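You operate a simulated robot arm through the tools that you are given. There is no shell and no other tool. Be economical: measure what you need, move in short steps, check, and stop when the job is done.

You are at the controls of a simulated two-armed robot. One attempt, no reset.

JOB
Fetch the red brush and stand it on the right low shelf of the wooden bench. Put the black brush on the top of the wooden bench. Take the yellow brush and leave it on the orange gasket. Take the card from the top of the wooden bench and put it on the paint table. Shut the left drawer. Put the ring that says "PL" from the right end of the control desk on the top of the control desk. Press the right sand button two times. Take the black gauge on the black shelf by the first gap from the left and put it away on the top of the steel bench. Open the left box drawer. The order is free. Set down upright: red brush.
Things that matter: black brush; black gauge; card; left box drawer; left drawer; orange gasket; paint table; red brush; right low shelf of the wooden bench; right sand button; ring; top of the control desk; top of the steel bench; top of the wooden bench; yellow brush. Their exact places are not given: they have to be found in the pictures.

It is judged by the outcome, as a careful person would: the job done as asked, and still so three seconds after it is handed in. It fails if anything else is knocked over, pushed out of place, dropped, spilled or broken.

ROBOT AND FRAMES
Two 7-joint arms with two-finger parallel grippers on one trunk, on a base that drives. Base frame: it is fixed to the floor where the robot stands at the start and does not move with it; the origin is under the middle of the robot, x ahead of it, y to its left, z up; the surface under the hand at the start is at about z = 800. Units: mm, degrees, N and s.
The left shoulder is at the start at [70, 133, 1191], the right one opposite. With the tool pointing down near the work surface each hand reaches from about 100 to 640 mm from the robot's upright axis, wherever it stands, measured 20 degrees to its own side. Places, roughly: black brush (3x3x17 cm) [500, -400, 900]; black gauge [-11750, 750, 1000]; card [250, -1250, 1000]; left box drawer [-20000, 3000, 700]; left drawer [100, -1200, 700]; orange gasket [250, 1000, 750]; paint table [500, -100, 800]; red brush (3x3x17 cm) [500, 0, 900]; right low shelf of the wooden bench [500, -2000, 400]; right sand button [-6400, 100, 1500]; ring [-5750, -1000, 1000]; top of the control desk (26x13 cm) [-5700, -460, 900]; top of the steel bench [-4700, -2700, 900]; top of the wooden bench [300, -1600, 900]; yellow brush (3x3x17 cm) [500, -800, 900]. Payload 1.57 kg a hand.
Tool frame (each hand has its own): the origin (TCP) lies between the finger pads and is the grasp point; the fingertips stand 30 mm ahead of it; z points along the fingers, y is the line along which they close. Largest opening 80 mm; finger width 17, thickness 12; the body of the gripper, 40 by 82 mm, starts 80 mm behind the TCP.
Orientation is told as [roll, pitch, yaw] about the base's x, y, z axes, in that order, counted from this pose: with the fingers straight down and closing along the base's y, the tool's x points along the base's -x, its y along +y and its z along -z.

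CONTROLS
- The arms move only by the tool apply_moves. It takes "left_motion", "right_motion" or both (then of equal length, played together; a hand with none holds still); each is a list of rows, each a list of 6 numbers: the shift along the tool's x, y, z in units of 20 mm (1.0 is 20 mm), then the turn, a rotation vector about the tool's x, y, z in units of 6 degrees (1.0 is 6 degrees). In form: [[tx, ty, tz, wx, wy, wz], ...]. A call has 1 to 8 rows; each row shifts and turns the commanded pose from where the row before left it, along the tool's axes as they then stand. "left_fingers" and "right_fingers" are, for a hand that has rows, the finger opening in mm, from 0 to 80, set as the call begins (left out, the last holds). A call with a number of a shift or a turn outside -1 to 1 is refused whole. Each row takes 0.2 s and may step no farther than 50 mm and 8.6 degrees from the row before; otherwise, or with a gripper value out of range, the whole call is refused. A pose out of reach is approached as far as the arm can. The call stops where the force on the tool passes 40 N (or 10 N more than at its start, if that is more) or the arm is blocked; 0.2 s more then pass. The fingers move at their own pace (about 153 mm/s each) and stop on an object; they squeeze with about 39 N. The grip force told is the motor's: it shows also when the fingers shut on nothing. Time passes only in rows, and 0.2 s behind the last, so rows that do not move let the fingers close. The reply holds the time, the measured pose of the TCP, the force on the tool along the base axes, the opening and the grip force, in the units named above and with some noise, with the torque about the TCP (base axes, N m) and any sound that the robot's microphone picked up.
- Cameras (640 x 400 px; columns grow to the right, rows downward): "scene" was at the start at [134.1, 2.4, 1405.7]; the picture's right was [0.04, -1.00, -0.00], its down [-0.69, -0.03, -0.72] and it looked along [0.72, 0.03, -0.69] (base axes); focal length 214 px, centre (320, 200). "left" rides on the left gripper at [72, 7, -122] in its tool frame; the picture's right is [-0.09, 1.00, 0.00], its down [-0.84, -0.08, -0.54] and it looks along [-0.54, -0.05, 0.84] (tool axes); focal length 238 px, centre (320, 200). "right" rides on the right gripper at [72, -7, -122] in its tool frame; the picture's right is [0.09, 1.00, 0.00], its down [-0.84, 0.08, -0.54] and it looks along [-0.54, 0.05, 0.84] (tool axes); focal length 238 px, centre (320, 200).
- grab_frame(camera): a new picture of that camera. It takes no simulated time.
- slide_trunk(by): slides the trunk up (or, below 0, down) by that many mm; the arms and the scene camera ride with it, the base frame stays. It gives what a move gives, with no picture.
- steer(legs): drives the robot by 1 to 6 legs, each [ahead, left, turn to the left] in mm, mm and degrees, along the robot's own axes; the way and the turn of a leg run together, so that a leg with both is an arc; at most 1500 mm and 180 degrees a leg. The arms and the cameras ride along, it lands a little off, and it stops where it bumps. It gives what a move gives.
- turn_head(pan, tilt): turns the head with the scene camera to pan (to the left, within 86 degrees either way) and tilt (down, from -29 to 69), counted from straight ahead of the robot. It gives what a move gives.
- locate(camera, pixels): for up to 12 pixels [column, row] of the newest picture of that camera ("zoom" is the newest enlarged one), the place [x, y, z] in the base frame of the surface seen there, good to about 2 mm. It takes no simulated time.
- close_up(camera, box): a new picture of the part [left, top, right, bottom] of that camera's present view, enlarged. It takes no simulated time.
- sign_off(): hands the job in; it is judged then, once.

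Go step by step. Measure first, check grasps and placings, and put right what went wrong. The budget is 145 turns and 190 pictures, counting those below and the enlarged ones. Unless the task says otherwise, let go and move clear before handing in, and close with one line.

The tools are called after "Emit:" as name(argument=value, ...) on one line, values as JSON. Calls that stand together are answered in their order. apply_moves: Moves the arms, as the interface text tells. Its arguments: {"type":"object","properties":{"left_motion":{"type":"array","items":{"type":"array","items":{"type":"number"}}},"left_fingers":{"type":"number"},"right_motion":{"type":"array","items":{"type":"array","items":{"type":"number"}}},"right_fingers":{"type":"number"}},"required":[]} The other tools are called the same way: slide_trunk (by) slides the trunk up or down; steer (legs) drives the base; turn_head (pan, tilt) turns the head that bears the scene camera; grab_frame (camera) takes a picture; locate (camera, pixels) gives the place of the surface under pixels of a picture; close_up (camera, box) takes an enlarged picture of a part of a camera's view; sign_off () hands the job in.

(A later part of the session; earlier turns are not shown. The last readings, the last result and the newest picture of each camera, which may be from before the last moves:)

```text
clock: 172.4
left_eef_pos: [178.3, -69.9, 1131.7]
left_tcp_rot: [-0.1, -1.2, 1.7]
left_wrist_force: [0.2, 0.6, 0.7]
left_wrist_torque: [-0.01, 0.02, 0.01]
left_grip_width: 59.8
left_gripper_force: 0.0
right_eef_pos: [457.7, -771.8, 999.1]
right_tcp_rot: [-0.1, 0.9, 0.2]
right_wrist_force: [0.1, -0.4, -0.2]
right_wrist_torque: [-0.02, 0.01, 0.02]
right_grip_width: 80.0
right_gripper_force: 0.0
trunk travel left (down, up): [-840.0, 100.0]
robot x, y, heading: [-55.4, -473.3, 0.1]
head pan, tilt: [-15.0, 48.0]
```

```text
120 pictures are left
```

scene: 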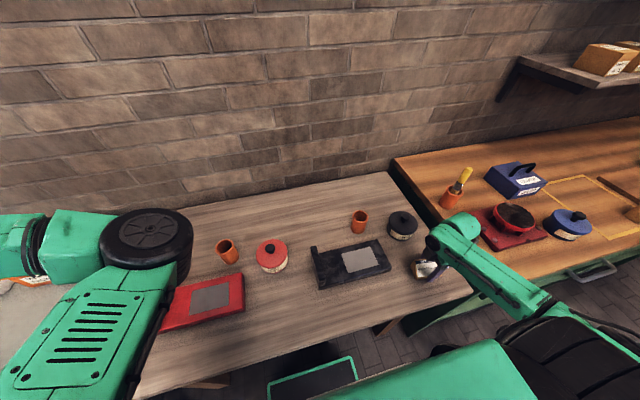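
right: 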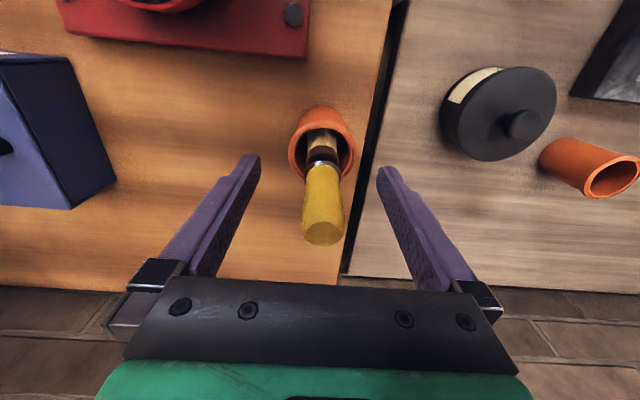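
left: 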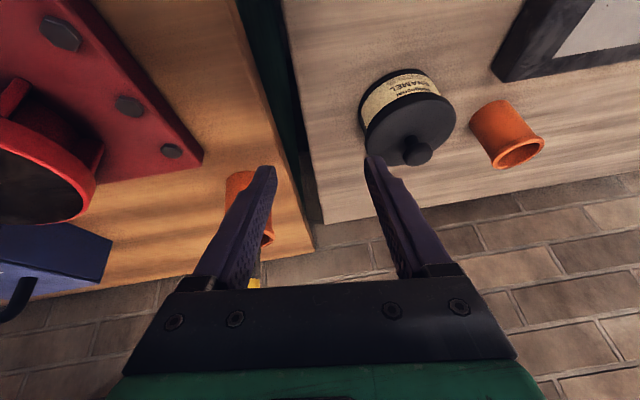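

Centered. I'll close, lift and back out.

Emit:
apply_moves(right_motion=[[0, 0, 0, 0, 0, 0], [0, 0, 0, 0, 0, 0], [0, 0, 0, 0, 0, 0]], right_fingers=0)

Emit:
apply_moves(right_motion=[[0, 0, -1, 0, 0, 0], [0, 0, -1, 0, 0, 0], [0, 0, -1, 0, 0, 0], [0, 0, -1, 0, 0, 0], [0, 0, -1, 0, 0, 0], [0, 0, -1, 0, 0, 0]])

Emit:
grab_frame(camera="right")

Emit:
steer(legs=[[-250, 0, 0], [0, 1000, 0], [0, 720, 0]])

Emit:
turn_head(pan=-30, tilt=45)

Emit:
grab_frame(camera="scene")

```text
clock: 173.2
left_eef_pos: [179.3, -68.1, 1132.2]
left_tcp_rot: [-0.1, -1.2, 1.7]
left_wrist_force: [0.3, 0.0, 0.5]
left_wrist_torque: [0.0, -0.01, -0.01]
left_grip_width: 59.8
left_gripper_force: 0.0
right_eef_pos: [456.5, -771.0, 998.5]
right_tcp_rot: [-0.2, 0.8, 0.1]
right_wrist_force: [-0.2, -0.3, 0.8]
right_wrist_torque: [-0.12, -0.03, 0.0]
right_grip_width: 20.8
right_gripper_force: 33.9
trunk travel left (down, up): [-840.0, 100.0]
robot x, y, heading: [-52.5, -472.6, 0.1]
head pan, tilt: [-15.0, 48.0]
```

```text
clock: 174.6
left_eef_pos: [179.9, -69.2, 1130.8]
left_tcp_rot: [-0.2, -1.3, 1.7]
left_wrist_force: [-0.5, -0.2, 0.1]
left_wrist_torque: [0.0, 0.0, 0.02]
left_grip_width: 60.3
left_gripper_force: 0.0
right_eef_pos: [458.7, -770.9, 1118.4]
right_tcp_rot: [-0.1, 0.8, 0.2]
right_wrist_force: [-0.5, -0.2, -0.7]
right_wrist_torque: [-0.04, -0.02, 0.01]
right_grip_width: 20.8
right_gripper_force: 34.5
trunk travel left (down, up): [-840.0, 100.0]
robot x, y, heading: [-57.8, -471.5, 0.4]
head pan, tilt: [-15.0, 48.0]
```

```text
119 pictures are left
```

right: 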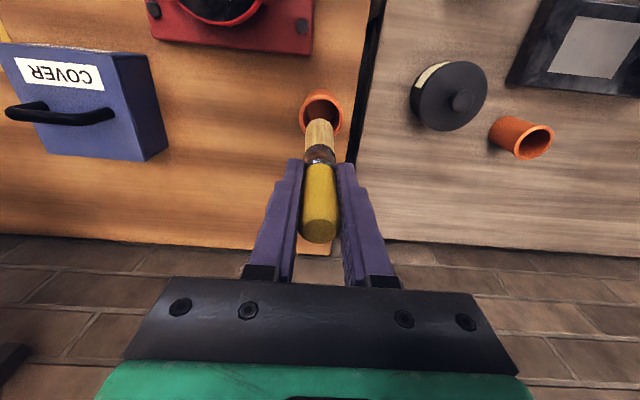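

```text
clock: 184.8
left_eef_pos: [-62.8, 1647.9, 1132.6]
left_tcp_rot: [-0.1, -1.2, 0.9]
left_wrist_force: [-0.6, -0.6, -0.1]
left_wrist_torque: [-0.01, -0.02, -0.03]
left_grip_width: 59.9
left_gripper_force: 0.1
right_eef_pos: [207.5, 941.5, 1119.0]
right_tcp_rot: [-0.1, 0.8, -0.4]
right_wrist_force: [0.1, 0.7, -1.2]
right_wrist_torque: [-0.03, -0.02, 0.02]
right_grip_width: 21.0
right_gripper_force: 34.5
trunk travel left (down, up): [-840.0, 100.0]
robot x, y, heading: [-300.6, 1250.2, -0.6]
head pan, tilt: [-15.0, 48.0]
```

```text
clock: 185.5
left_eef_pos: [-62.8, 1647.8, 1132.6]
left_tcp_rot: [-0.3, -1.2, 1.0]
left_wrist_force: [0.7, -0.6, -0.3]
left_wrist_torque: [-0.03, 0.01, -0.01]
left_grip_width: 60.2
left_gripper_force: 0.1
right_eef_pos: [209.1, 943.7, 1118.6]
right_tcp_rot: [-0.3, 0.7, -0.6]
right_wrist_force: [-0.2, 0.7, -0.7]
right_wrist_torque: [-0.02, -0.03, 0.03]
right_grip_width: 20.7
right_gripper_force: 34.2
trunk travel left (down, up): [-840.0, 100.0]
robot x, y, heading: [-306.2, 1250.6, -0.6]
head pan, tilt: [-30.0, 45.0]
```

```text
118 pictures are left
```

scene: 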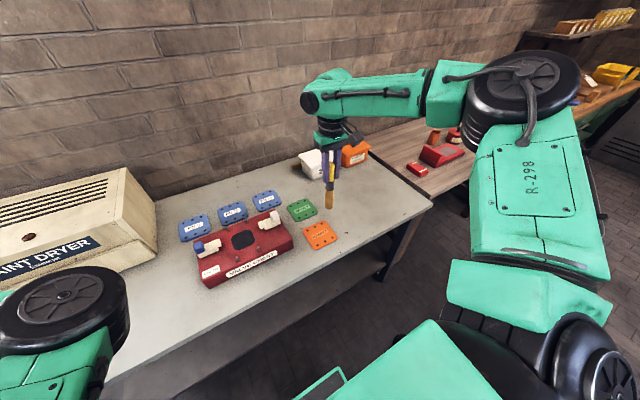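

The gasket is at (320,236). I'll measure its corners.

Emit:
close_up(camera="scene", box=[270, 180, 390, 270])

Emit:
locate(camera="scene", pixels=[[304, 232], [325, 223], [337, 239], [315, 248], [320, 236], [327, 208], [350, 240]])

```text
4.44 times, centred on (330, 225) of scene
```

zoom: 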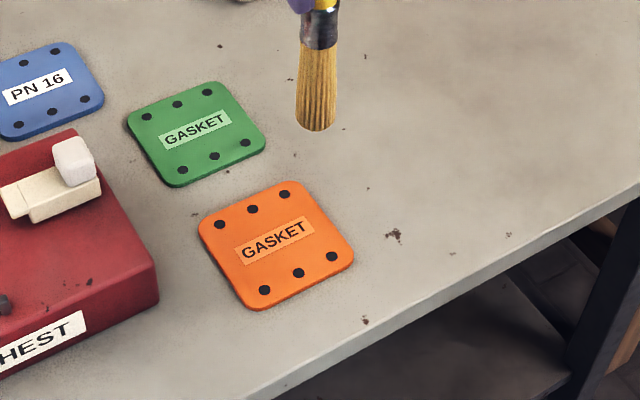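

```text
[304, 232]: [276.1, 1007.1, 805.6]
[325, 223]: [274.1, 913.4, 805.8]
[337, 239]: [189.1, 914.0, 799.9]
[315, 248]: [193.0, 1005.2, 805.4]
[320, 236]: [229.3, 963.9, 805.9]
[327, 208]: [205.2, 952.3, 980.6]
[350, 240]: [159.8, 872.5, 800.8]
```

The gasket center is (233,960) with its top at 806. I'll center and lower the brush.

Emit:
apply_moves(right_motion=[[-0.6, 0.41, 0.2, 0, 0, 0], [-0.6, 0.41, 1, 0, 0, 0], [0, 0, 1, 0, 0, 0], [0, 0, 1, 0, 0, 0], [0, 0, 1, 0, 0, 0], [0, 0, 1, 0, 0, 0], [0, 0, 1, 0, 0, 0], [0, 0, 1, 0, 0, 0]])

Emit:
apply_moves(right_motion=[[0, 0, 0.75, 0, 0, 0]])

Emit:
close_up(camera="scene", box=[270, 170, 390, 260])

```text
clock: 187.3
left_eef_pos: [-63.2, 1648.2, 1131.9]
left_tcp_rot: [-0.2, -1.2, 1.0]
left_wrist_force: [-0.4, -1.0, 1.2]
left_wrist_torque: [0.03, -0.02, -0.01]
left_grip_width: 59.9
left_gripper_force: 0.0
right_eef_pos: [227.1, 958.0, 976.2]
right_tcp_rot: [-0.3, 0.6, -0.5]
right_wrist_force: [-0.3, 0.4, -1.3]
right_wrist_torque: [0.01, 0.0, 0.0]
right_grip_width: 21.2
right_gripper_force: 34.8
right hand out of reach, approached as far as the arm can: row 8
trunk travel left (down, up): [-840.0, 100.0]
robot x, y, heading: [-301.7, 1247.8, -0.5]
head pan, tilt: [-30.0, 45.0]
```

```text
clock: 187.7
left_eef_pos: [-64.7, 1648.6, 1132.1]
left_tcp_rot: [-0.1, -1.3, 1.0]
left_wrist_force: [-0.2, 0.8, 0.9]
left_wrist_torque: [0.0, 0.03, -0.01]
left_grip_width: 59.8
left_gripper_force: 0.0
right_eef_pos: [220.2, 956.3, 965.3]
right_tcp_rot: [-0.2, 0.9, -0.5]
right_wrist_force: [-0.3, -0.4, -1.8]
right_wrist_torque: [0.01, -0.02, 0.01]
right_grip_width: 21.0
right_gripper_force: 34.1
right hand out of reach, approached as far as the arm can: row 1
trunk travel left (down, up): [-840.0, 100.0]
robot x, y, heading: [-300.7, 1247.8, -0.4]
head pan, tilt: [-30.0, 45.0]
```

```text
4.44 times, centred on (330, 215) of scene
```

zoom: 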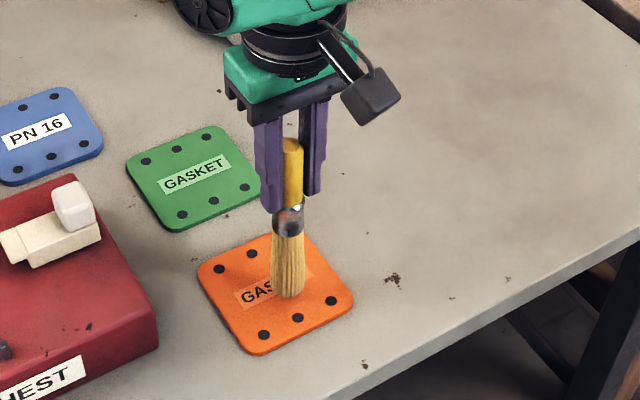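

The arm is at full reach. I'll lift a little, drive 70 ahead, and re-aim.

Emit:
apply_moves(right_motion=[[0, 0, -1, 0, 0, 0], [0, 0, -1, 0, 0, 0]])

Emit:
steer(legs=[[70, 0, 0.4]])

```text
clock: 188.3
left_eef_pos: [-64.4, 1647.1, 1132.2]
left_tcp_rot: [-0.2, -1.2, 1.0]
left_wrist_force: [-0.1, 0.7, 0.6]
left_wrist_torque: [0.02, 0.02, 0.0]
left_grip_width: 60.0
left_gripper_force: 0.1
right_eef_pos: [219.8, 957.7, 1005.0]
right_tcp_rot: [-0.2, 0.9, -0.5]
right_wrist_force: [0.1, -0.4, -0.6]
right_wrist_torque: [0.01, -0.01, 0.01]
right_grip_width: 21.2
right_gripper_force: 34.4
trunk travel left (down, up): [-840.0, 100.0]
robot x, y, heading: [-304.9, 1248.4, -0.3]
head pan, tilt: [-30.0, 45.0]
```

```text
clock: 189.3
left_eef_pos: [-1.1, 1649.0, 1132.9]
left_tcp_rot: [-0.2, -1.6, 1.4]
left_wrist_force: [-0.1, -0.7, 0.1]
left_wrist_torque: [0.01, -0.04, 0.01]
left_grip_width: 60.1
left_gripper_force: 0.0
right_eef_pos: [287.3, 961.0, 1007.0]
right_tcp_rot: [-0.1, 0.5, -0.2]
right_wrist_force: [-0.6, -0.5, -0.2]
right_wrist_torque: [0.03, 0.01, 0.0]
right_grip_width: 21.0
right_gripper_force: 34.6
trunk travel left (down, up): [-840.0, 100.0]
robot x, y, heading: [-232.3, 1250.0, -0.0]
head pan, tilt: [-30.0, 45.0]
```

Emit:
apply_moves(right_motion=[[0.93, 0, 0, 0, 0, 0], [0.93, 0, 0, 0, 0, 0], [0.93, 0, 0, 0, 0, 0], [0, 0, 0.9, 0, 0, 0], [0, 0, 0.9, 0, 0, 0], [0, 0, 0.8, 0, 0, 0]])

Emit:
close_up(camera="scene", box=[250, 180, 410, 300])

```text
clock: 190.7
left_eef_pos: [4.4, 1650.1, 1131.6]
left_tcp_rot: [-0.1, -1.2, 1.4]
left_wrist_force: [-0.5, 0.0, 0.2]
left_wrist_torque: [0.01, 0.01, 0.01]
left_grip_width: 59.9
left_gripper_force: 0.1
right_eef_pos: [237.3, 960.1, 953.3]
right_tcp_rot: [-0.2, 0.9, -0.3]
right_wrist_force: [0.3, -0.2, -0.3]
right_wrist_torque: [-0.03, 0.0, -0.02]
right_grip_width: 21.2
right_gripper_force: 34.5
trunk travel left (down, up): [-840.0, 100.0]
robot x, y, heading: [-234.1, 1248.4, -0.1]
head pan, tilt: [-30.0, 45.0]
```

```text
3.33 times, centred on (330, 240) of scene
```

zoom: 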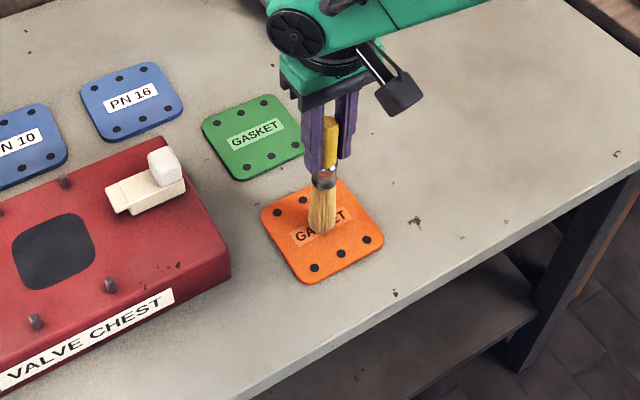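

The brush is over the gasket center. I'll lower gently to contact.

Emit:
apply_moves(right_motion=[[0, 0, 0.25, 0, 0, 0]])

Emit:
apply_moves(right_motion=[[0, 0, 0.12, 0, 0, 0]])

Emit:
apply_moves(right_motion=[[0, 0, 0.1, 0, 0, 0]])

```text
clock: 191.1
left_eef_pos: [4.0, 1649.5, 1132.7]
left_tcp_rot: [-0.2, -1.3, 1.4]
left_wrist_force: [0.1, 0.6, 0.2]
left_wrist_torque: [0.03, 0.03, -0.02]
left_grip_width: 59.8
left_gripper_force: 0.1
right_eef_pos: [236.1, 960.5, 950.2]
right_tcp_rot: [-0.2, 0.6, -0.2]
right_wrist_force: [0.0, -1.3, 4.8]
right_wrist_torque: [-0.11, 0.05, 0.01]
right_grip_width: 21.1
right_gripper_force: 34.3
trunk travel left (down, up): [-840.0, 100.0]
robot x, y, heading: [-231.4, 1247.6, -0.3]
head pan, tilt: [-30.0, 45.0]
```

```text
clock: 191.5
left_eef_pos: [2.0, 1650.2, 1132.8]
left_tcp_rot: [-0.2, -1.3, 1.4]
left_wrist_force: [0.0, 0.7, -0.8]
left_wrist_torque: [0.04, -0.01, -0.03]
left_grip_width: 60.2
left_gripper_force: 0.0
right_eef_pos: [235.7, 960.1, 949.7]
right_tcp_rot: [-0.3, 0.5, -0.2]
right_wrist_force: [-0.7, -3.0, 20.7]
right_wrist_torque: [-0.44, 0.11, -0.03]
right_grip_width: 21.0
right_gripper_force: 34.5
trunk travel left (down, up): [-840.0, 100.0]
robot x, y, heading: [-232.7, 1245.1, -0.1]
head pan, tilt: [-30.0, 45.0]
```

```text
clock: 191.9
left_eef_pos: [0.6, 1651.1, 1131.9]
left_tcp_rot: [-0.1, -1.3, 1.4]
left_wrist_force: [-0.2, -0.5, -0.3]
left_wrist_torque: [0.04, 0.02, 0.0]
left_grip_width: 59.8
left_gripper_force: 0.0
right_eef_pos: [234.0, 961.3, 947.3]
right_tcp_rot: [-0.2, 0.6, -0.1]
right_wrist_force: [1.9, -3.8, 24.2]
right_wrist_torque: [-0.47, -0.21, 0.07]
right_grip_width: 21.6
right_gripper_force: 34.7
trunk travel left (down, up): [-840.0, 100.0]
robot x, y, heading: [-228.7, 1248.2, -0.3]
head pan, tilt: [-30.0, 45.0]
```

Contact. I'll ease off, then open a little.

Emit:
apply_moves(right_motion=[[0, 0, -0.1, 0, 0, 0], [0, 0, 0, 0, 0, 0]])

Emit:
apply_moves(right_motion=[[0, 0, 0, 0, 0, 0], [0, 0, 0, 0, 0, 0]], right_fingers=27)

Emit:
grab_frame(camera="right")

```text
clock: 192.5
left_eef_pos: [2.3, 1651.2, 1132.0]
left_tcp_rot: [-0.2, -1.3, 1.4]
left_wrist_force: [-0.1, 0.3, -0.4]
left_wrist_torque: [-0.01, -0.01, 0.02]
left_grip_width: 59.9
left_gripper_force: 0.0
right_eef_pos: [234.6, 961.6, 947.1]
right_tcp_rot: [-0.2, 0.8, -0.1]
right_wrist_force: [3.5, -1.1, 14.4]
right_wrist_torque: [-0.21, -0.48, -0.02]
right_grip_width: 21.0
right_gripper_force: 34.6
trunk travel left (down, up): [-840.0, 100.0]
robot x, y, heading: [-232.7, 1250.2, -0.0]
head pan, tilt: [-30.0, 45.0]
```

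```text
clock: 193.1
left_eef_pos: [4.7, 1650.0, 1131.0]
left_tcp_rot: [-0.1, -1.3, 1.4]
left_wrist_force: [0.4, -0.1, -0.5]
left_wrist_torque: [-0.01, -0.05, -0.01]
left_grip_width: 59.9
left_gripper_force: 0.0
right_eef_pos: [235.0, 961.0, 946.7]
right_tcp_rot: [-0.3, 0.9, -0.3]
right_wrist_force: [0.0, -0.2, 0.5]
right_wrist_torque: [0.0, -0.01, 0.02]
right_grip_width: 27.1
right_gripper_force: 0.0
trunk travel left (down, up): [-840.0, 100.0]
robot x, y, heading: [-231.2, 1244.9, -0.1]
head pan, tilt: [-30.0, 45.0]
```

```text
114 pictures are left
```

right: 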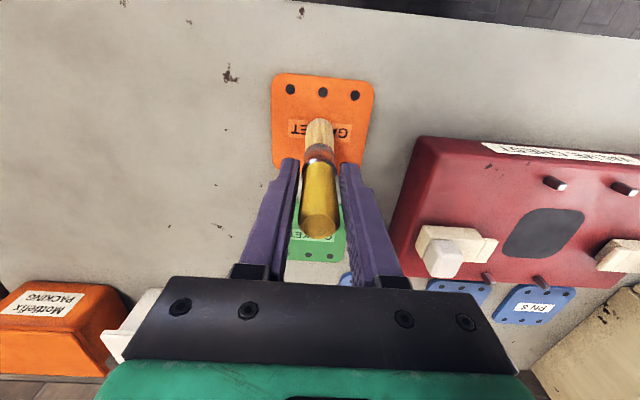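

Emit:
apply_moves(right_motion=[[0, 0, 0, 0, 0, 0], [0, 0, -0.5, 0, 0, 0], [0, 0, -1, 0, 0, 0], [0, 0, -1, 0, 0, 0], [0, 0, -1, 0, 0, 0], [0, 0, -1, 0, 0, 0], [0, 0, -1, 0, 0, 0]], right_fingers=60)

Emit:
steer(legs=[[-400, 0, 0], [0, 0, 90]])

Emit:
turn_head(pan=-75, tilt=35)

Emit:
grab_frame(camera="scene")

Emit:
turn_head(pan=75, tilt=5)

Emit:
grab_frame(camera="scene")

```text
clock: 194.7
left_eef_pos: [3.8, 1649.5, 1131.0]
left_tcp_rot: [-0.2, -1.3, 1.4]
left_wrist_force: [-0.4, 0.6, 1.3]
left_wrist_torque: [0.02, -0.06, -0.05]
left_grip_width: 59.9
left_gripper_force: 0.1
right_eef_pos: [236.5, 960.7, 1054.3]
right_tcp_rot: [-0.2, 0.7, -0.1]
right_wrist_force: [0.0, -0.9, -0.6]
right_wrist_torque: [-0.01, 0.03, 0.03]
right_grip_width: 59.9
right_gripper_force: 0.0
trunk travel left (down, up): [-840.0, 100.0]
robot x, y, heading: [-230.6, 1252.5, -0.3]
head pan, tilt: [-30.0, 45.0]
```

```text
clock: 201.0
left_eef_pos: [-1030.8, 1490.6, 1132.8]
left_tcp_rot: [-0.2, -1.2, 90.9]
left_wrist_force: [0.3, 0.6, -0.1]
left_wrist_torque: [0.0, 0.03, -0.01]
left_grip_width: 59.9
left_gripper_force: 0.0
right_eef_pos: [-339.3, 1717.2, 1055.9]
right_tcp_rot: [-0.1, 0.7, 89.4]
right_wrist_force: [-0.1, 0.3, 0.6]
right_wrist_torque: [0.01, -0.01, -0.01]
right_grip_width: 60.1
right_gripper_force: 0.1
trunk travel left (down, up): [-840.0, 100.0]
robot x, y, heading: [-631.4, 1249.1, 89.4]
head pan, tilt: [-30.0, 45.0]
```

```text
clock: 202.2
left_eef_pos: [-1031.3, 1490.6, 1131.7]
left_tcp_rot: [-0.1, -1.4, 90.9]
left_wrist_force: [0.4, 0.5, -0.1]
left_wrist_torque: [0.0, -0.03, -0.06]
left_grip_width: 60.1
left_gripper_force: 0.0
right_eef_pos: [-340.5, 1717.5, 1056.4]
right_tcp_rot: [-0.2, 0.7, 89.4]
right_wrist_force: [0.5, -0.1, 0.0]
right_wrist_torque: [0.01, 0.01, -0.02]
right_grip_width: 60.2
right_gripper_force: 0.0
trunk travel left (down, up): [-840.0, 100.0]
robot x, y, heading: [-629.8, 1249.9, 89.7]
head pan, tilt: [-75.0, 35.0]
```

```text
113 pictures are left
```

scene: 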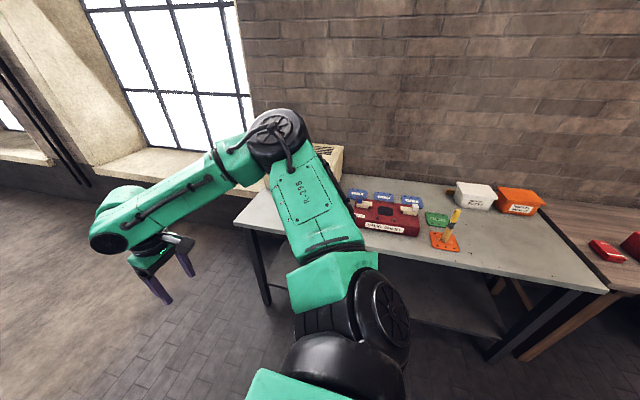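

```text
clock: 204.5
left_eef_pos: [-1031.4, 1491.8, 1132.6]
left_tcp_rot: [-0.2, -1.3, 91.0]
left_wrist_force: [-0.1, -0.4, 1.1]
left_wrist_torque: [-0.01, 0.0, 0.03]
left_grip_width: 59.9
left_gripper_force: 0.0
right_eef_pos: [-339.4, 1717.0, 1056.7]
right_tcp_rot: [-0.2, 0.9, 89.5]
right_wrist_force: [-0.1, 0.6, 0.3]
right_wrist_torque: [0.01, -0.01, 0.01]
right_grip_width: 60.0
right_gripper_force: 0.1
trunk travel left (down, up): [-840.0, 100.0]
robot x, y, heading: [-630.8, 1251.4, 89.1]
head pan, tilt: [75.0, 5.0]
```

```text
112 pictures are left
```

scene: 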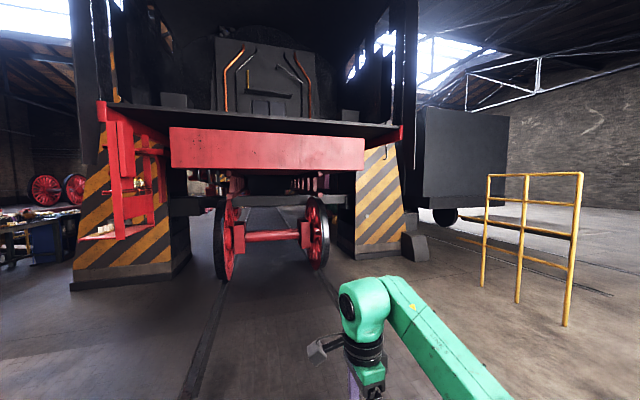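

The yellow brush stands on the orange gasket at (452,228). The hall behind holds a locomotive on rails. I'll turn to face -x and survey.

Emit:
steer(legs=[[0, 0, 90]])

Emit:
turn_head(pan=0, tilt=8)

Emit:
grab_frame(camera="scene")

Emit:
turn_head(pan=45, tilt=8)

Emit:
grab_frame(camera="scene")

```text
clock: 208.7
left_eef_pos: [-874.9, 853.4, 1132.9]
left_tcp_rot: [-0.1, -1.3, -179.3]
left_wrist_force: [-0.7, 0.8, -0.5]
left_wrist_torque: [0.02, 0.0, 0.0]
left_grip_width: 59.9
left_gripper_force: 0.0
right_eef_pos: [-1098.1, 1544.3, 1055.8]
right_tcp_rot: [-0.2, 0.8, 179.1]
right_wrist_force: [-0.4, -0.2, 0.1]
right_wrist_torque: [-0.01, 0.0, 0.0]
right_grip_width: 59.8
right_gripper_force: 0.0
trunk travel left (down, up): [-840.0, 100.0]
robot x, y, heading: [-635.9, 1250.5, 179.3]
head pan, tilt: [75.0, 5.0]
```

```text
clock: 210.2
left_eef_pos: [-874.6, 852.5, 1132.4]
left_tcp_rot: [-0.3, -1.3, -179.3]
left_wrist_force: [0.0, 0.7, -0.4]
left_wrist_torque: [-0.03, 0.01, 0.0]
left_grip_width: 59.9
left_gripper_force: 0.0
right_eef_pos: [-1098.1, 1544.3, 1056.8]
right_tcp_rot: [-0.2, 0.9, 179.1]
right_wrist_force: [0.0, -0.7, 0.1]
right_wrist_torque: [0.03, 0.0, 0.03]
right_grip_width: 59.9
right_gripper_force: 0.1
trunk travel left (down, up): [-840.0, 100.0]
robot x, y, heading: [-633.4, 1248.9, 179.2]
head pan, tilt: [0.0, 8.0]
```

```text
111 pictures are left
```

scene: 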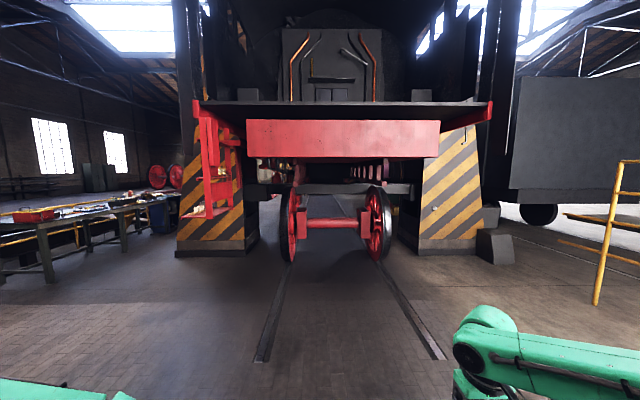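

```text
clock: 211.3
left_eef_pos: [-873.4, 852.4, 1133.0]
left_tcp_rot: [-0.2, -1.3, -179.3]
left_wrist_force: [0.2, -0.9, 0.3]
left_wrist_torque: [0.02, -0.02, 0.03]
left_grip_width: 59.9
left_gripper_force: 0.1
right_eef_pos: [-1099.3, 1544.6, 1056.0]
right_tcp_rot: [-0.2, 0.7, 179.1]
right_wrist_force: [-0.3, -0.4, -0.3]
right_wrist_torque: [0.0, -0.01, -0.01]
right_grip_width: 60.1
right_gripper_force: 0.1
trunk travel left (down, up): [-840.0, 100.0]
robot x, y, heading: [-630.8, 1252.3, 179.2]
head pan, tilt: [45.0, 8.0]
```

```text
110 pictures are left
```

scene: 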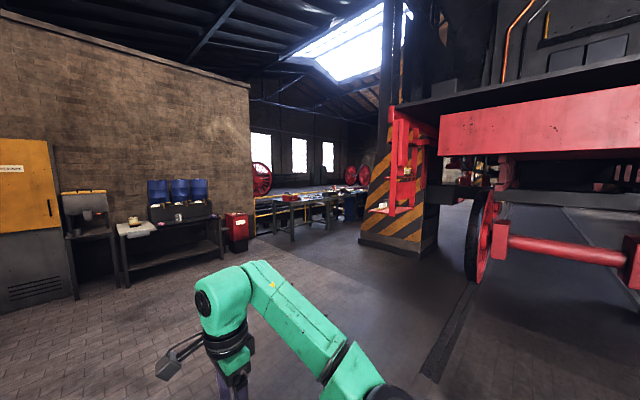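

I'll measure landmarks: the loco front, pillar, tables and the far long table.

Emit:
locate(camera="scene", pixels=[[400, 245], [435, 255], [172, 235], [215, 250], [90, 235], [238, 235], [290, 205], [345, 195], [290, 240], [500, 265], [470, 170], [330, 270]])

Emit:
close_up(camera="scene", box=[240, 120, 500, 270])

Emit:
close_up(camera="scene", box=[0, 130, 260, 300])

```text
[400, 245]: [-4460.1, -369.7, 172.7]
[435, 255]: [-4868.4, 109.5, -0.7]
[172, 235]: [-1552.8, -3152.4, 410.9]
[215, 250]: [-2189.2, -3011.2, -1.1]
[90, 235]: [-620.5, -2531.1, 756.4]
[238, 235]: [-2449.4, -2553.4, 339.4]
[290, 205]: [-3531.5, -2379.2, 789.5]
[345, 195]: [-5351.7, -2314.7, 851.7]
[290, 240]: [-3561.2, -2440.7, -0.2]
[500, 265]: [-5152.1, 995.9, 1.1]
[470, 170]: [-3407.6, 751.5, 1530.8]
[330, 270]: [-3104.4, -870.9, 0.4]
```

```text
2.46 times, centred on (370, 195) of scene
```

zoom: 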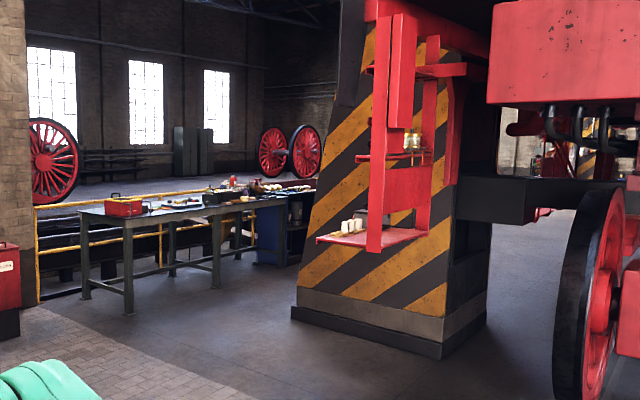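

```text
2.35 times, centred on (130, 215) of scene
```

zoom: 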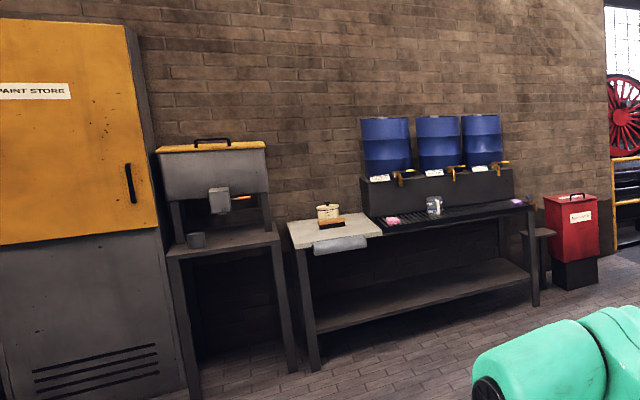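

The steel bench is the long table at y≈-2400, x -3500 to -5400. The control desk should be behind the striped pillar. I'll drive along the aisle and look.

Emit:
steer(legs=[[790, 850, 0.3], [790, 850, 0], [790, 850, 0.3], [1300, 0, 0]])

Emit:
turn_head(pan=-15, tilt=10)

Emit:
grab_frame(camera="scene")

Emit:
turn_head(pan=45, tilt=20)

Emit:
grab_frame(camera="scene")

```text
clock: 232.4
left_eef_pos: [-4193.0, -1666.8, 1134.9]
left_tcp_rot: [-0.3, -2.2, -179.2]
left_wrist_force: [-0.8, -0.5, -0.8]
left_wrist_torque: [0.02, 0.0, 0.01]
left_grip_width: 59.9
left_gripper_force: 0.0
right_eef_pos: [-4410.4, -977.6, 1056.7]
right_tcp_rot: [-0.2, 1.5, 179.7]
right_wrist_force: [0.1, 0.8, -0.4]
right_wrist_torque: [0.0, 0.0, -0.02]
right_grip_width: 60.0
right_gripper_force: 0.1
trunk travel left (down, up): [-840.0, 100.0]
robot x, y, heading: [-3968.1, -1265.8, 179.3]
head pan, tilt: [45.0, 8.0]
stopped in leg 4: the robot was blocked; the commanded pose is now the measured one
```

```text
clock: 233.7
left_eef_pos: [-4190.9, -1667.4, 1136.1]
left_tcp_rot: [-0.2, -2.3, -178.9]
left_wrist_force: [1.3, -1.2, 0.9]
left_wrist_torque: [0.02, -0.03, 0.01]
left_grip_width: 59.8
left_gripper_force: 0.1
right_eef_pos: [-4410.9, -977.6, 1056.8]
right_tcp_rot: [-0.1, 1.5, 179.7]
right_wrist_force: [0.6, -0.3, -0.3]
right_wrist_torque: [0.0, -0.01, 0.01]
right_grip_width: 60.1
right_gripper_force: 0.1
trunk travel left (down, up): [-840.0, 100.0]
robot x, y, heading: [-3971.8, -1265.4, 179.7]
head pan, tilt: [-15.0, 10.0]
```

```text
107 pictures are left
```

scene: 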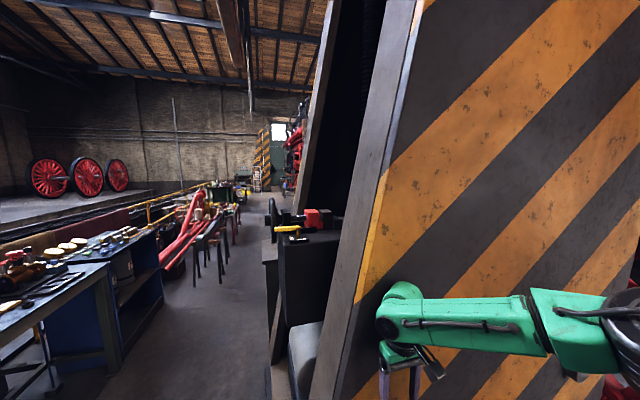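

```text
clock: 235.0
left_eef_pos: [-4191.1, -1666.2, 1135.3]
left_tcp_rot: [-0.2, -2.4, -179.1]
left_wrist_force: [-0.2, -0.1, 0.4]
left_wrist_torque: [0.02, 0.0, 0.0]
left_grip_width: 60.0
left_gripper_force: 0.1
right_eef_pos: [-4410.5, -976.9, 1055.9]
right_tcp_rot: [-0.1, 1.5, 179.7]
right_wrist_force: [0.6, 0.4, 0.3]
right_wrist_torque: [-0.01, -0.01, -0.04]
right_grip_width: 59.9
right_gripper_force: 0.0
trunk travel left (down, up): [-840.0, 100.0]
robot x, y, heading: [-3969.7, -1270.4, 179.3]
head pan, tilt: [45.0, 20.0]
```

```text
106 pictures are left
```

scene: 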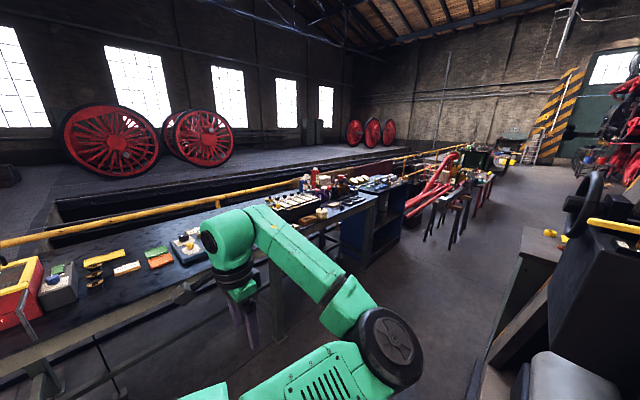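

The right arm bumped the striped pillar, and a seat and desk lie ahead at right. I'll measure the aisle.

Emit:
locate(camera="scene", pixels=[[330, 255], [385, 225], [300, 215], [540, 250], [560, 200], [545, 375], [600, 225], [500, 330], [440, 320], [330, 180], [160, 260], [60, 290]])

Emit:
turn_head(pan=-15, tilt=25)

Emit:
grab_frame(camera="scene")

Emit:
locate(camera="scene", pixels=[[300, 300], [285, 200], [320, 190], [290, 160], [320, 380], [240, 300], [360, 200], [380, 260], [350, 330], [270, 240]])

```text
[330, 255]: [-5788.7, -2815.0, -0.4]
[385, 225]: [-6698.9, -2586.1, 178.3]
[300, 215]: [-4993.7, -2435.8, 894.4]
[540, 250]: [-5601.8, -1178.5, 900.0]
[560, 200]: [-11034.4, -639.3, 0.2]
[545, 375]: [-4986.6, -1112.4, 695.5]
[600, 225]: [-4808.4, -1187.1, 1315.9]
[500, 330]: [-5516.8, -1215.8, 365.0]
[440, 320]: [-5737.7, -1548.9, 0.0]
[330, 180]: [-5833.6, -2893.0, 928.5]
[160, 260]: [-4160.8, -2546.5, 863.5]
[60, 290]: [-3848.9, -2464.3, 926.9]
```

```text
clock: 236.3
left_eef_pos: [-4190.7, -1666.0, 1136.1]
left_tcp_rot: [-0.2, -2.3, -179.0]
left_wrist_force: [-0.5, 0.2, 0.0]
left_wrist_torque: [-0.01, -0.04, 0.02]
left_grip_width: 60.1
left_gripper_force: 0.1
right_eef_pos: [-4410.7, -976.7, 1055.5]
right_tcp_rot: [-0.1, 1.6, 179.8]
right_wrist_force: [-0.1, -0.6, -0.3]
right_wrist_torque: [-0.04, 0.0, 0.04]
right_grip_width: 60.2
right_gripper_force: 0.0
trunk travel left (down, up): [-840.0, 100.0]
robot x, y, heading: [-3966.3, -1266.4, 179.3]
head pan, tilt: [-15.0, 25.0]
```

```text
105 pictures are left
```

scene: 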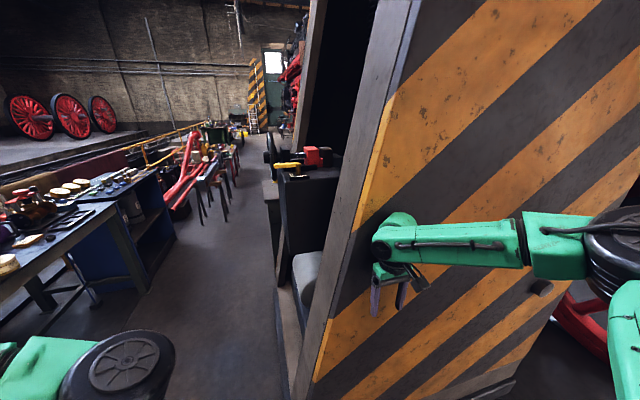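

```text
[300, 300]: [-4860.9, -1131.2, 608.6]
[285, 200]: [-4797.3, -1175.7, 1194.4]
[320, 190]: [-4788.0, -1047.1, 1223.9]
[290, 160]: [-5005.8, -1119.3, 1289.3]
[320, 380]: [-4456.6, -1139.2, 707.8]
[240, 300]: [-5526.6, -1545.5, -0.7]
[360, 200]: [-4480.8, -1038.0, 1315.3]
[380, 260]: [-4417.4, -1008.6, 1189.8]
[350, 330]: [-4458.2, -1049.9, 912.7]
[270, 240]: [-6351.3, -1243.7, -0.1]
```

The aisle runs between y -1216 and about -2300. I'll back off, go to y -1750, and drive down to look at the desk.

Emit:
steer(legs=[[-150, 0, 0.5], [0, 480, 0], [1400, 0, 0]])

Emit:
turn_head(pan=-75, tilt=20)

Emit:
grab_frame(camera="scene")

Emit:
turn_head(pan=-30, tilt=20)

Emit:
grab_frame(camera="scene")

```text
clock: 246.7
left_eef_pos: [-5458.7, -2143.0, 1132.7]
left_tcp_rot: [-0.2, -1.4, -178.6]
left_wrist_force: [-0.7, 0.8, -0.6]
left_wrist_torque: [0.0, -0.01, -0.02]
left_grip_width: 60.1
left_gripper_force: 0.1
right_eef_pos: [-5681.3, -1453.8, 1047.6]
right_tcp_rot: [-0.2, 2.6, -180.0]
right_wrist_force: [0.3, 0.5, -0.1]
right_wrist_torque: [0.0, -0.01, -0.01]
right_grip_width: 60.0
right_gripper_force: 0.0
trunk travel left (down, up): [-840.0, 100.0]
robot x, y, heading: [-5220.6, -1742.3, 179.9]
head pan, tilt: [-15.0, 25.0]
```

```text
clock: 248.0
left_eef_pos: [-5459.1, -2141.5, 1131.9]
left_tcp_rot: [-0.3, -1.3, -178.6]
left_wrist_force: [0.1, 0.1, -0.6]
left_wrist_torque: [0.0, 0.0, -0.01]
left_grip_width: 59.9
left_gripper_force: 0.1
right_eef_pos: [-5682.1, -1453.7, 1048.2]
right_tcp_rot: [-0.1, 2.6, -179.9]
right_wrist_force: [0.3, 0.3, 0.7]
right_wrist_torque: [-0.01, -0.03, 0.02]
right_grip_width: 60.0
right_gripper_force: 0.0
trunk travel left (down, up): [-840.0, 100.0]
robot x, y, heading: [-5219.8, -1739.6, 179.9]
head pan, tilt: [-75.0, 20.0]
```

```text
104 pictures are left
```

scene: 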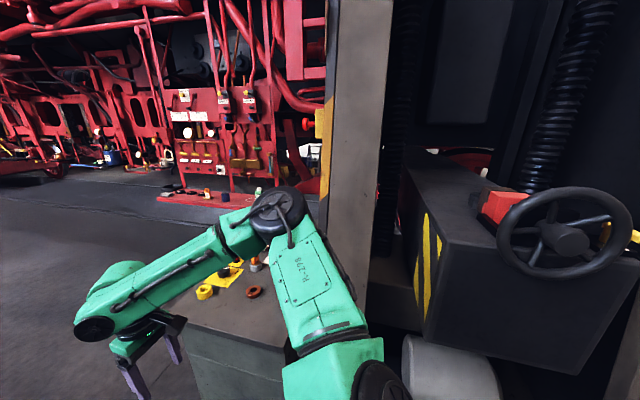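

```text
clock: 249.1
left_eef_pos: [-5458.9, -2142.3, 1132.3]
left_tcp_rot: [-0.3, -1.4, -178.6]
left_wrist_force: [0.0, -0.1, 0.0]
left_wrist_torque: [-0.03, -0.04, -0.01]
left_grip_width: 59.7
left_gripper_force: 0.0
right_eef_pos: [-5681.5, -1454.2, 1047.2]
right_tcp_rot: [-0.1, 2.6, -179.9]
right_wrist_force: [0.6, -0.3, 0.4]
right_wrist_torque: [0.02, 0.02, 0.01]
right_grip_width: 60.1
right_gripper_force: 0.1
trunk travel left (down, up): [-840.0, 100.0]
robot x, y, heading: [-5224.4, -1737.4, 179.9]
head pan, tilt: [-30.0, 20.0]
```

```text
103 pictures are left
```

scene: 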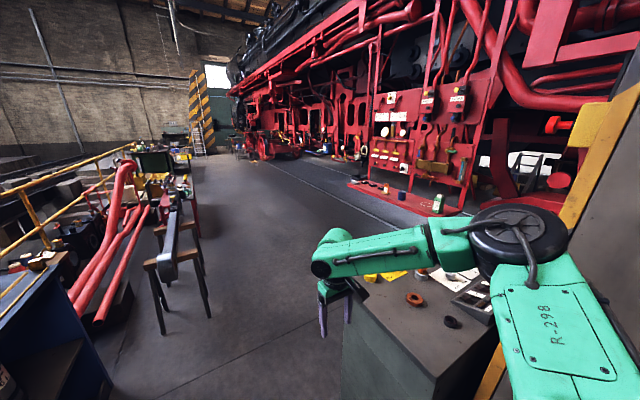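

The desk end with rings shows at (414,298) and (452,320). I'll measure it and the space beyond.

Emit:
close_up(camera="scene", box=[340, 250, 520, 370])

Emit:
locate(camera="scene", pixels=[[414, 298], [452, 322], [385, 278], [345, 320], [436, 380], [460, 290], [165, 335], [210, 295], [160, 270], [360, 190], [470, 220], [440, 195]])

```text
3.33 times, centred on (430, 310) of scene
```

zoom: 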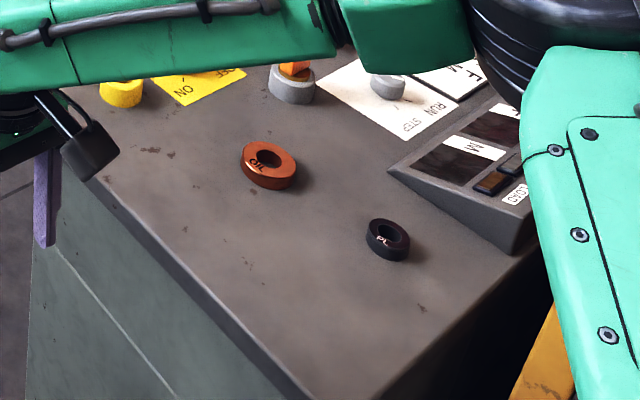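

```text
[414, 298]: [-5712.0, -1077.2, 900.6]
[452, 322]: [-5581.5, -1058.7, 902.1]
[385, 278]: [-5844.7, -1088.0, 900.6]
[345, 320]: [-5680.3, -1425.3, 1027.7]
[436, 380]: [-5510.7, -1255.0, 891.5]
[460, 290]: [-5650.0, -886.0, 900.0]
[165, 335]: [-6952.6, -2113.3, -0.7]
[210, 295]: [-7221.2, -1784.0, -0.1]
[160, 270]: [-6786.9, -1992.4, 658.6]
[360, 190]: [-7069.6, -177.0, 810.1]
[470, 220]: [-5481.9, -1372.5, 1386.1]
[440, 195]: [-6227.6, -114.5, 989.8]
```

The dark ring labelled "PL" is at about (-5582,-1055,900), and the other ring reads "OIL". I'll drive past, turn to face the desk end (+y), and look down.

Emit:
steer(legs=[[680, 0, 0], [0, 0, -90]])

Emit:
turn_head(pan=-15, tilt=35)

Emit:
grab_frame(camera="scene")

```text
clock: 256.7
left_eef_pos: [-6305.5, -1497.0, 1132.6]
left_tcp_rot: [-0.3, -1.2, 91.0]
left_wrist_force: [0.7, -0.3, -0.2]
left_wrist_torque: [0.02, -0.04, 0.0]
left_grip_width: 59.9
left_gripper_force: 0.1
right_eef_pos: [-5616.7, -1277.8, 1047.5]
right_tcp_rot: [-0.1, 2.5, 89.8]
right_wrist_force: [-0.3, -0.5, 0.6]
right_wrist_torque: [0.03, 0.0, 0.05]
right_grip_width: 60.0
right_gripper_force: 0.1
trunk travel left (down, up): [-840.0, 100.0]
robot x, y, heading: [-5908.9, -1734.9, 89.6]
head pan, tilt: [-30.0, 20.0]
```

```text
clock: 257.5
left_eef_pos: [-6306.4, -1497.5, 1132.3]
left_tcp_rot: [-0.2, -1.3, 91.1]
left_wrist_force: [-0.2, 1.0, 0.1]
left_wrist_torque: [-0.01, -0.02, 0.02]
left_grip_width: 60.3
left_gripper_force: 0.1
right_eef_pos: [-5617.1, -1277.6, 1047.0]
right_tcp_rot: [-0.2, 2.5, 89.9]
right_wrist_force: [0.4, 0.0, 0.6]
right_wrist_torque: [-0.03, -0.01, -0.02]
right_grip_width: 60.2
right_gripper_force: 0.1
trunk travel left (down, up): [-840.0, 100.0]
robot x, y, heading: [-5907.0, -1735.1, 89.3]
head pan, tilt: [-15.0, 35.0]
```

```text
101 pictures are left
```

scene: 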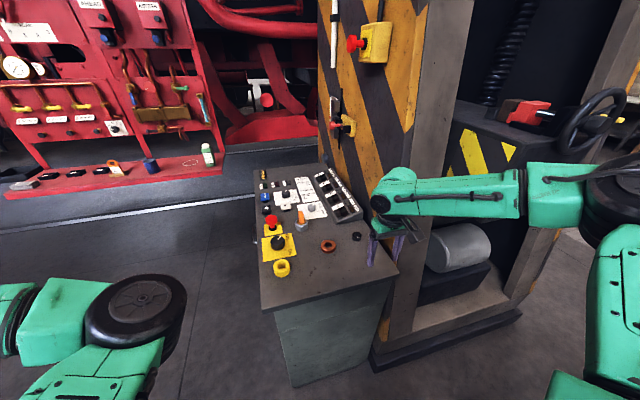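

Now the control desk is fully visible. I'll zoom in on it.

Emit:
close_up(camera="scene", box=[240, 150, 420, 280])

Emit:
close_up(camera="scene", box=[0, 0, 260, 200])

Emit:
locate(camera="scene", pixels=[[356, 237], [328, 246], [262, 170], [318, 165], [263, 305], [395, 278], [290, 170], [276, 180], [345, 185], [300, 215], [258, 200], [380, 40]])

```text
3.08 times, centred on (330, 215) of scene
```

zoom: 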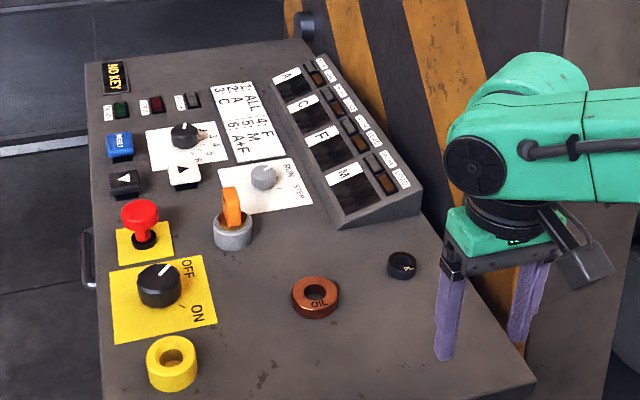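

```text
2.00 times, centred on (130, 100) of scene
```

zoom: 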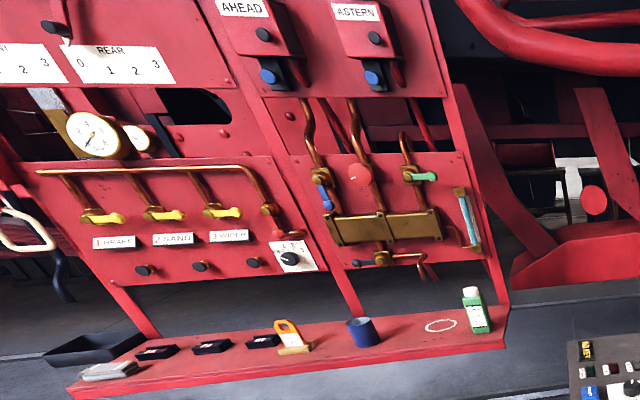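

```text
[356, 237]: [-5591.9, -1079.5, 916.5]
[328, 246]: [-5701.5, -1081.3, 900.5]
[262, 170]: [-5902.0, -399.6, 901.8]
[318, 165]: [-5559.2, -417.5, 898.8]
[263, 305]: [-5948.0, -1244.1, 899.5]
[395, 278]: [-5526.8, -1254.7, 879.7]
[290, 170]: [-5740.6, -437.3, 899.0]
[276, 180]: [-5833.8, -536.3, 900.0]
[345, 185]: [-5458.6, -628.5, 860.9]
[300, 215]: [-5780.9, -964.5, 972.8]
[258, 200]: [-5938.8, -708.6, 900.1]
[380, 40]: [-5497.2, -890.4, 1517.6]
```

The ring "PL" is at about (-5590,-1075), and the free strip on top is around (-5700,-450). I'll bring the right hand over the ring.

Emit:
steer(legs=[[205, -30, 0]])

Emit:
grab_frame(camera="right")

```text
clock: 259.1
left_eef_pos: [-6273.9, -1294.2, 1132.8]
left_tcp_rot: [-0.3, -1.3, 91.2]
left_wrist_force: [-0.3, -0.1, 0.0]
left_wrist_torque: [0.01, 0.01, 0.03]
left_grip_width: 60.2
left_gripper_force: 0.2
right_eef_pos: [-5585.6, -1075.7, 1048.5]
right_tcp_rot: [-0.1, 2.4, 89.7]
right_wrist_force: [-0.4, -0.8, 0.3]
right_wrist_torque: [0.01, -0.02, -0.03]
right_grip_width: 59.9
right_gripper_force: 0.0
trunk travel left (down, up): [-840.0, 100.0]
robot x, y, heading: [-5875.8, -1530.4, 89.7]
head pan, tilt: [-15.0, 35.0]
```

```text
98 pictures are left
```

right: 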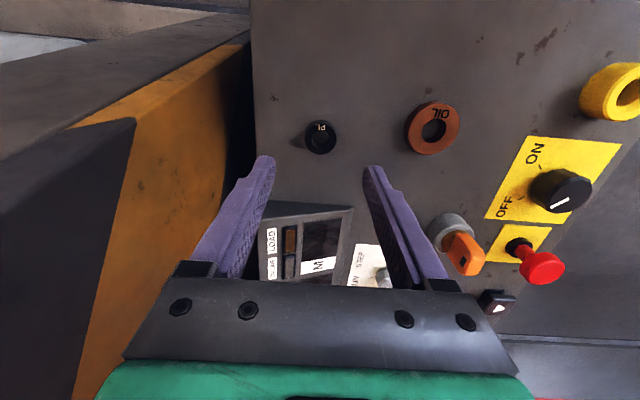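

Emit:
locate(camera="right", pixels=[[320, 128], [320, 150], [307, 138], [334, 138], [320, 137], [300, 160], [310, 215], [345, 210]])

Emit:
close_up(camera="right", box=[280, 100, 360, 170])

```text
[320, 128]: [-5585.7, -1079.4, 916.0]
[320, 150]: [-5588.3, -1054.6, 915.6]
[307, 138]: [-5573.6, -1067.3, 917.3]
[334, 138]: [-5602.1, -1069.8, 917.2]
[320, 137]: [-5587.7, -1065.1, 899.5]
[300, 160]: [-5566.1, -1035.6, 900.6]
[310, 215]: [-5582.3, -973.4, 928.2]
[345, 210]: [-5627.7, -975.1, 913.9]
```

```text
5.71 times, centred on (320, 135) of right
```

zoom: 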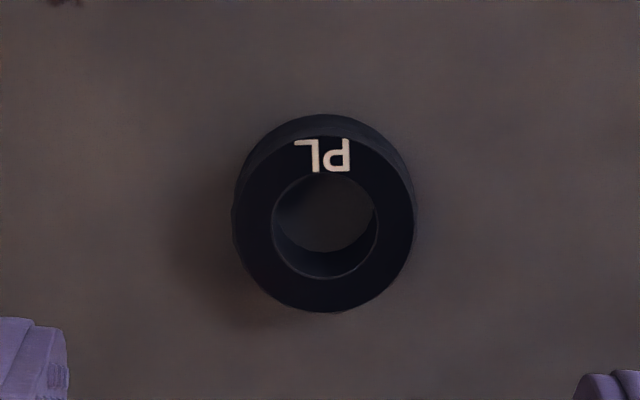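

The ring is 32 mm across and 17 tall, centered at (-5588,-1067). I'll level the hand and descend.

Emit:
apply_moves(right_motion=[[-0.43, 0.12, 0, 0, -0.4, 0], [0, 0, 1, 0, 0, 0], [0, 0, 1, 0, 0, 0], [0, 0, 1, 0, 0, 0], [0, 0, 1, 0, 0, 0], [0, 0, 1, 0, 0, 0]])

Emit:
grab_frame(camera="right")

```text
clock: 260.5
left_eef_pos: [-6273.9, -1291.2, 1132.7]
left_tcp_rot: [-0.2, -1.3, 91.0]
left_wrist_force: [0.0, 0.3, -0.3]
left_wrist_torque: [-0.03, 0.01, 0.02]
left_grip_width: 60.0
left_gripper_force: 0.0
right_eef_pos: [-5587.8, -1063.7, 946.4]
right_tcp_rot: [-0.1, 0.1, 89.8]
right_wrist_force: [-0.6, -0.1, 0.1]
right_wrist_torque: [-0.05, 0.03, -0.01]
right_grip_width: 59.7
right_gripper_force: 0.1
trunk travel left (down, up): [-840.0, 100.0]
robot x, y, heading: [-5874.4, -1530.5, 89.6]
head pan, tilt: [-15.0, 35.0]
```

```text
96 pictures are left
```

right: 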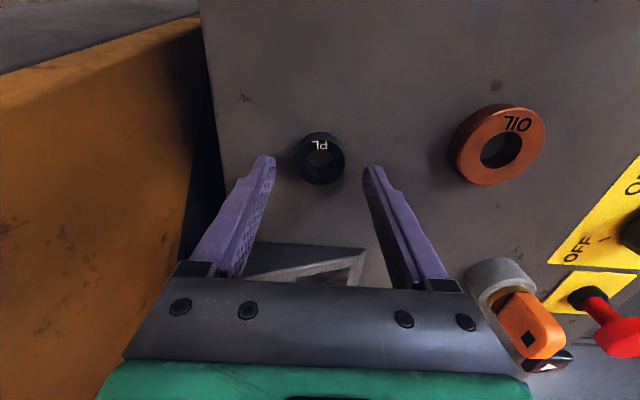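

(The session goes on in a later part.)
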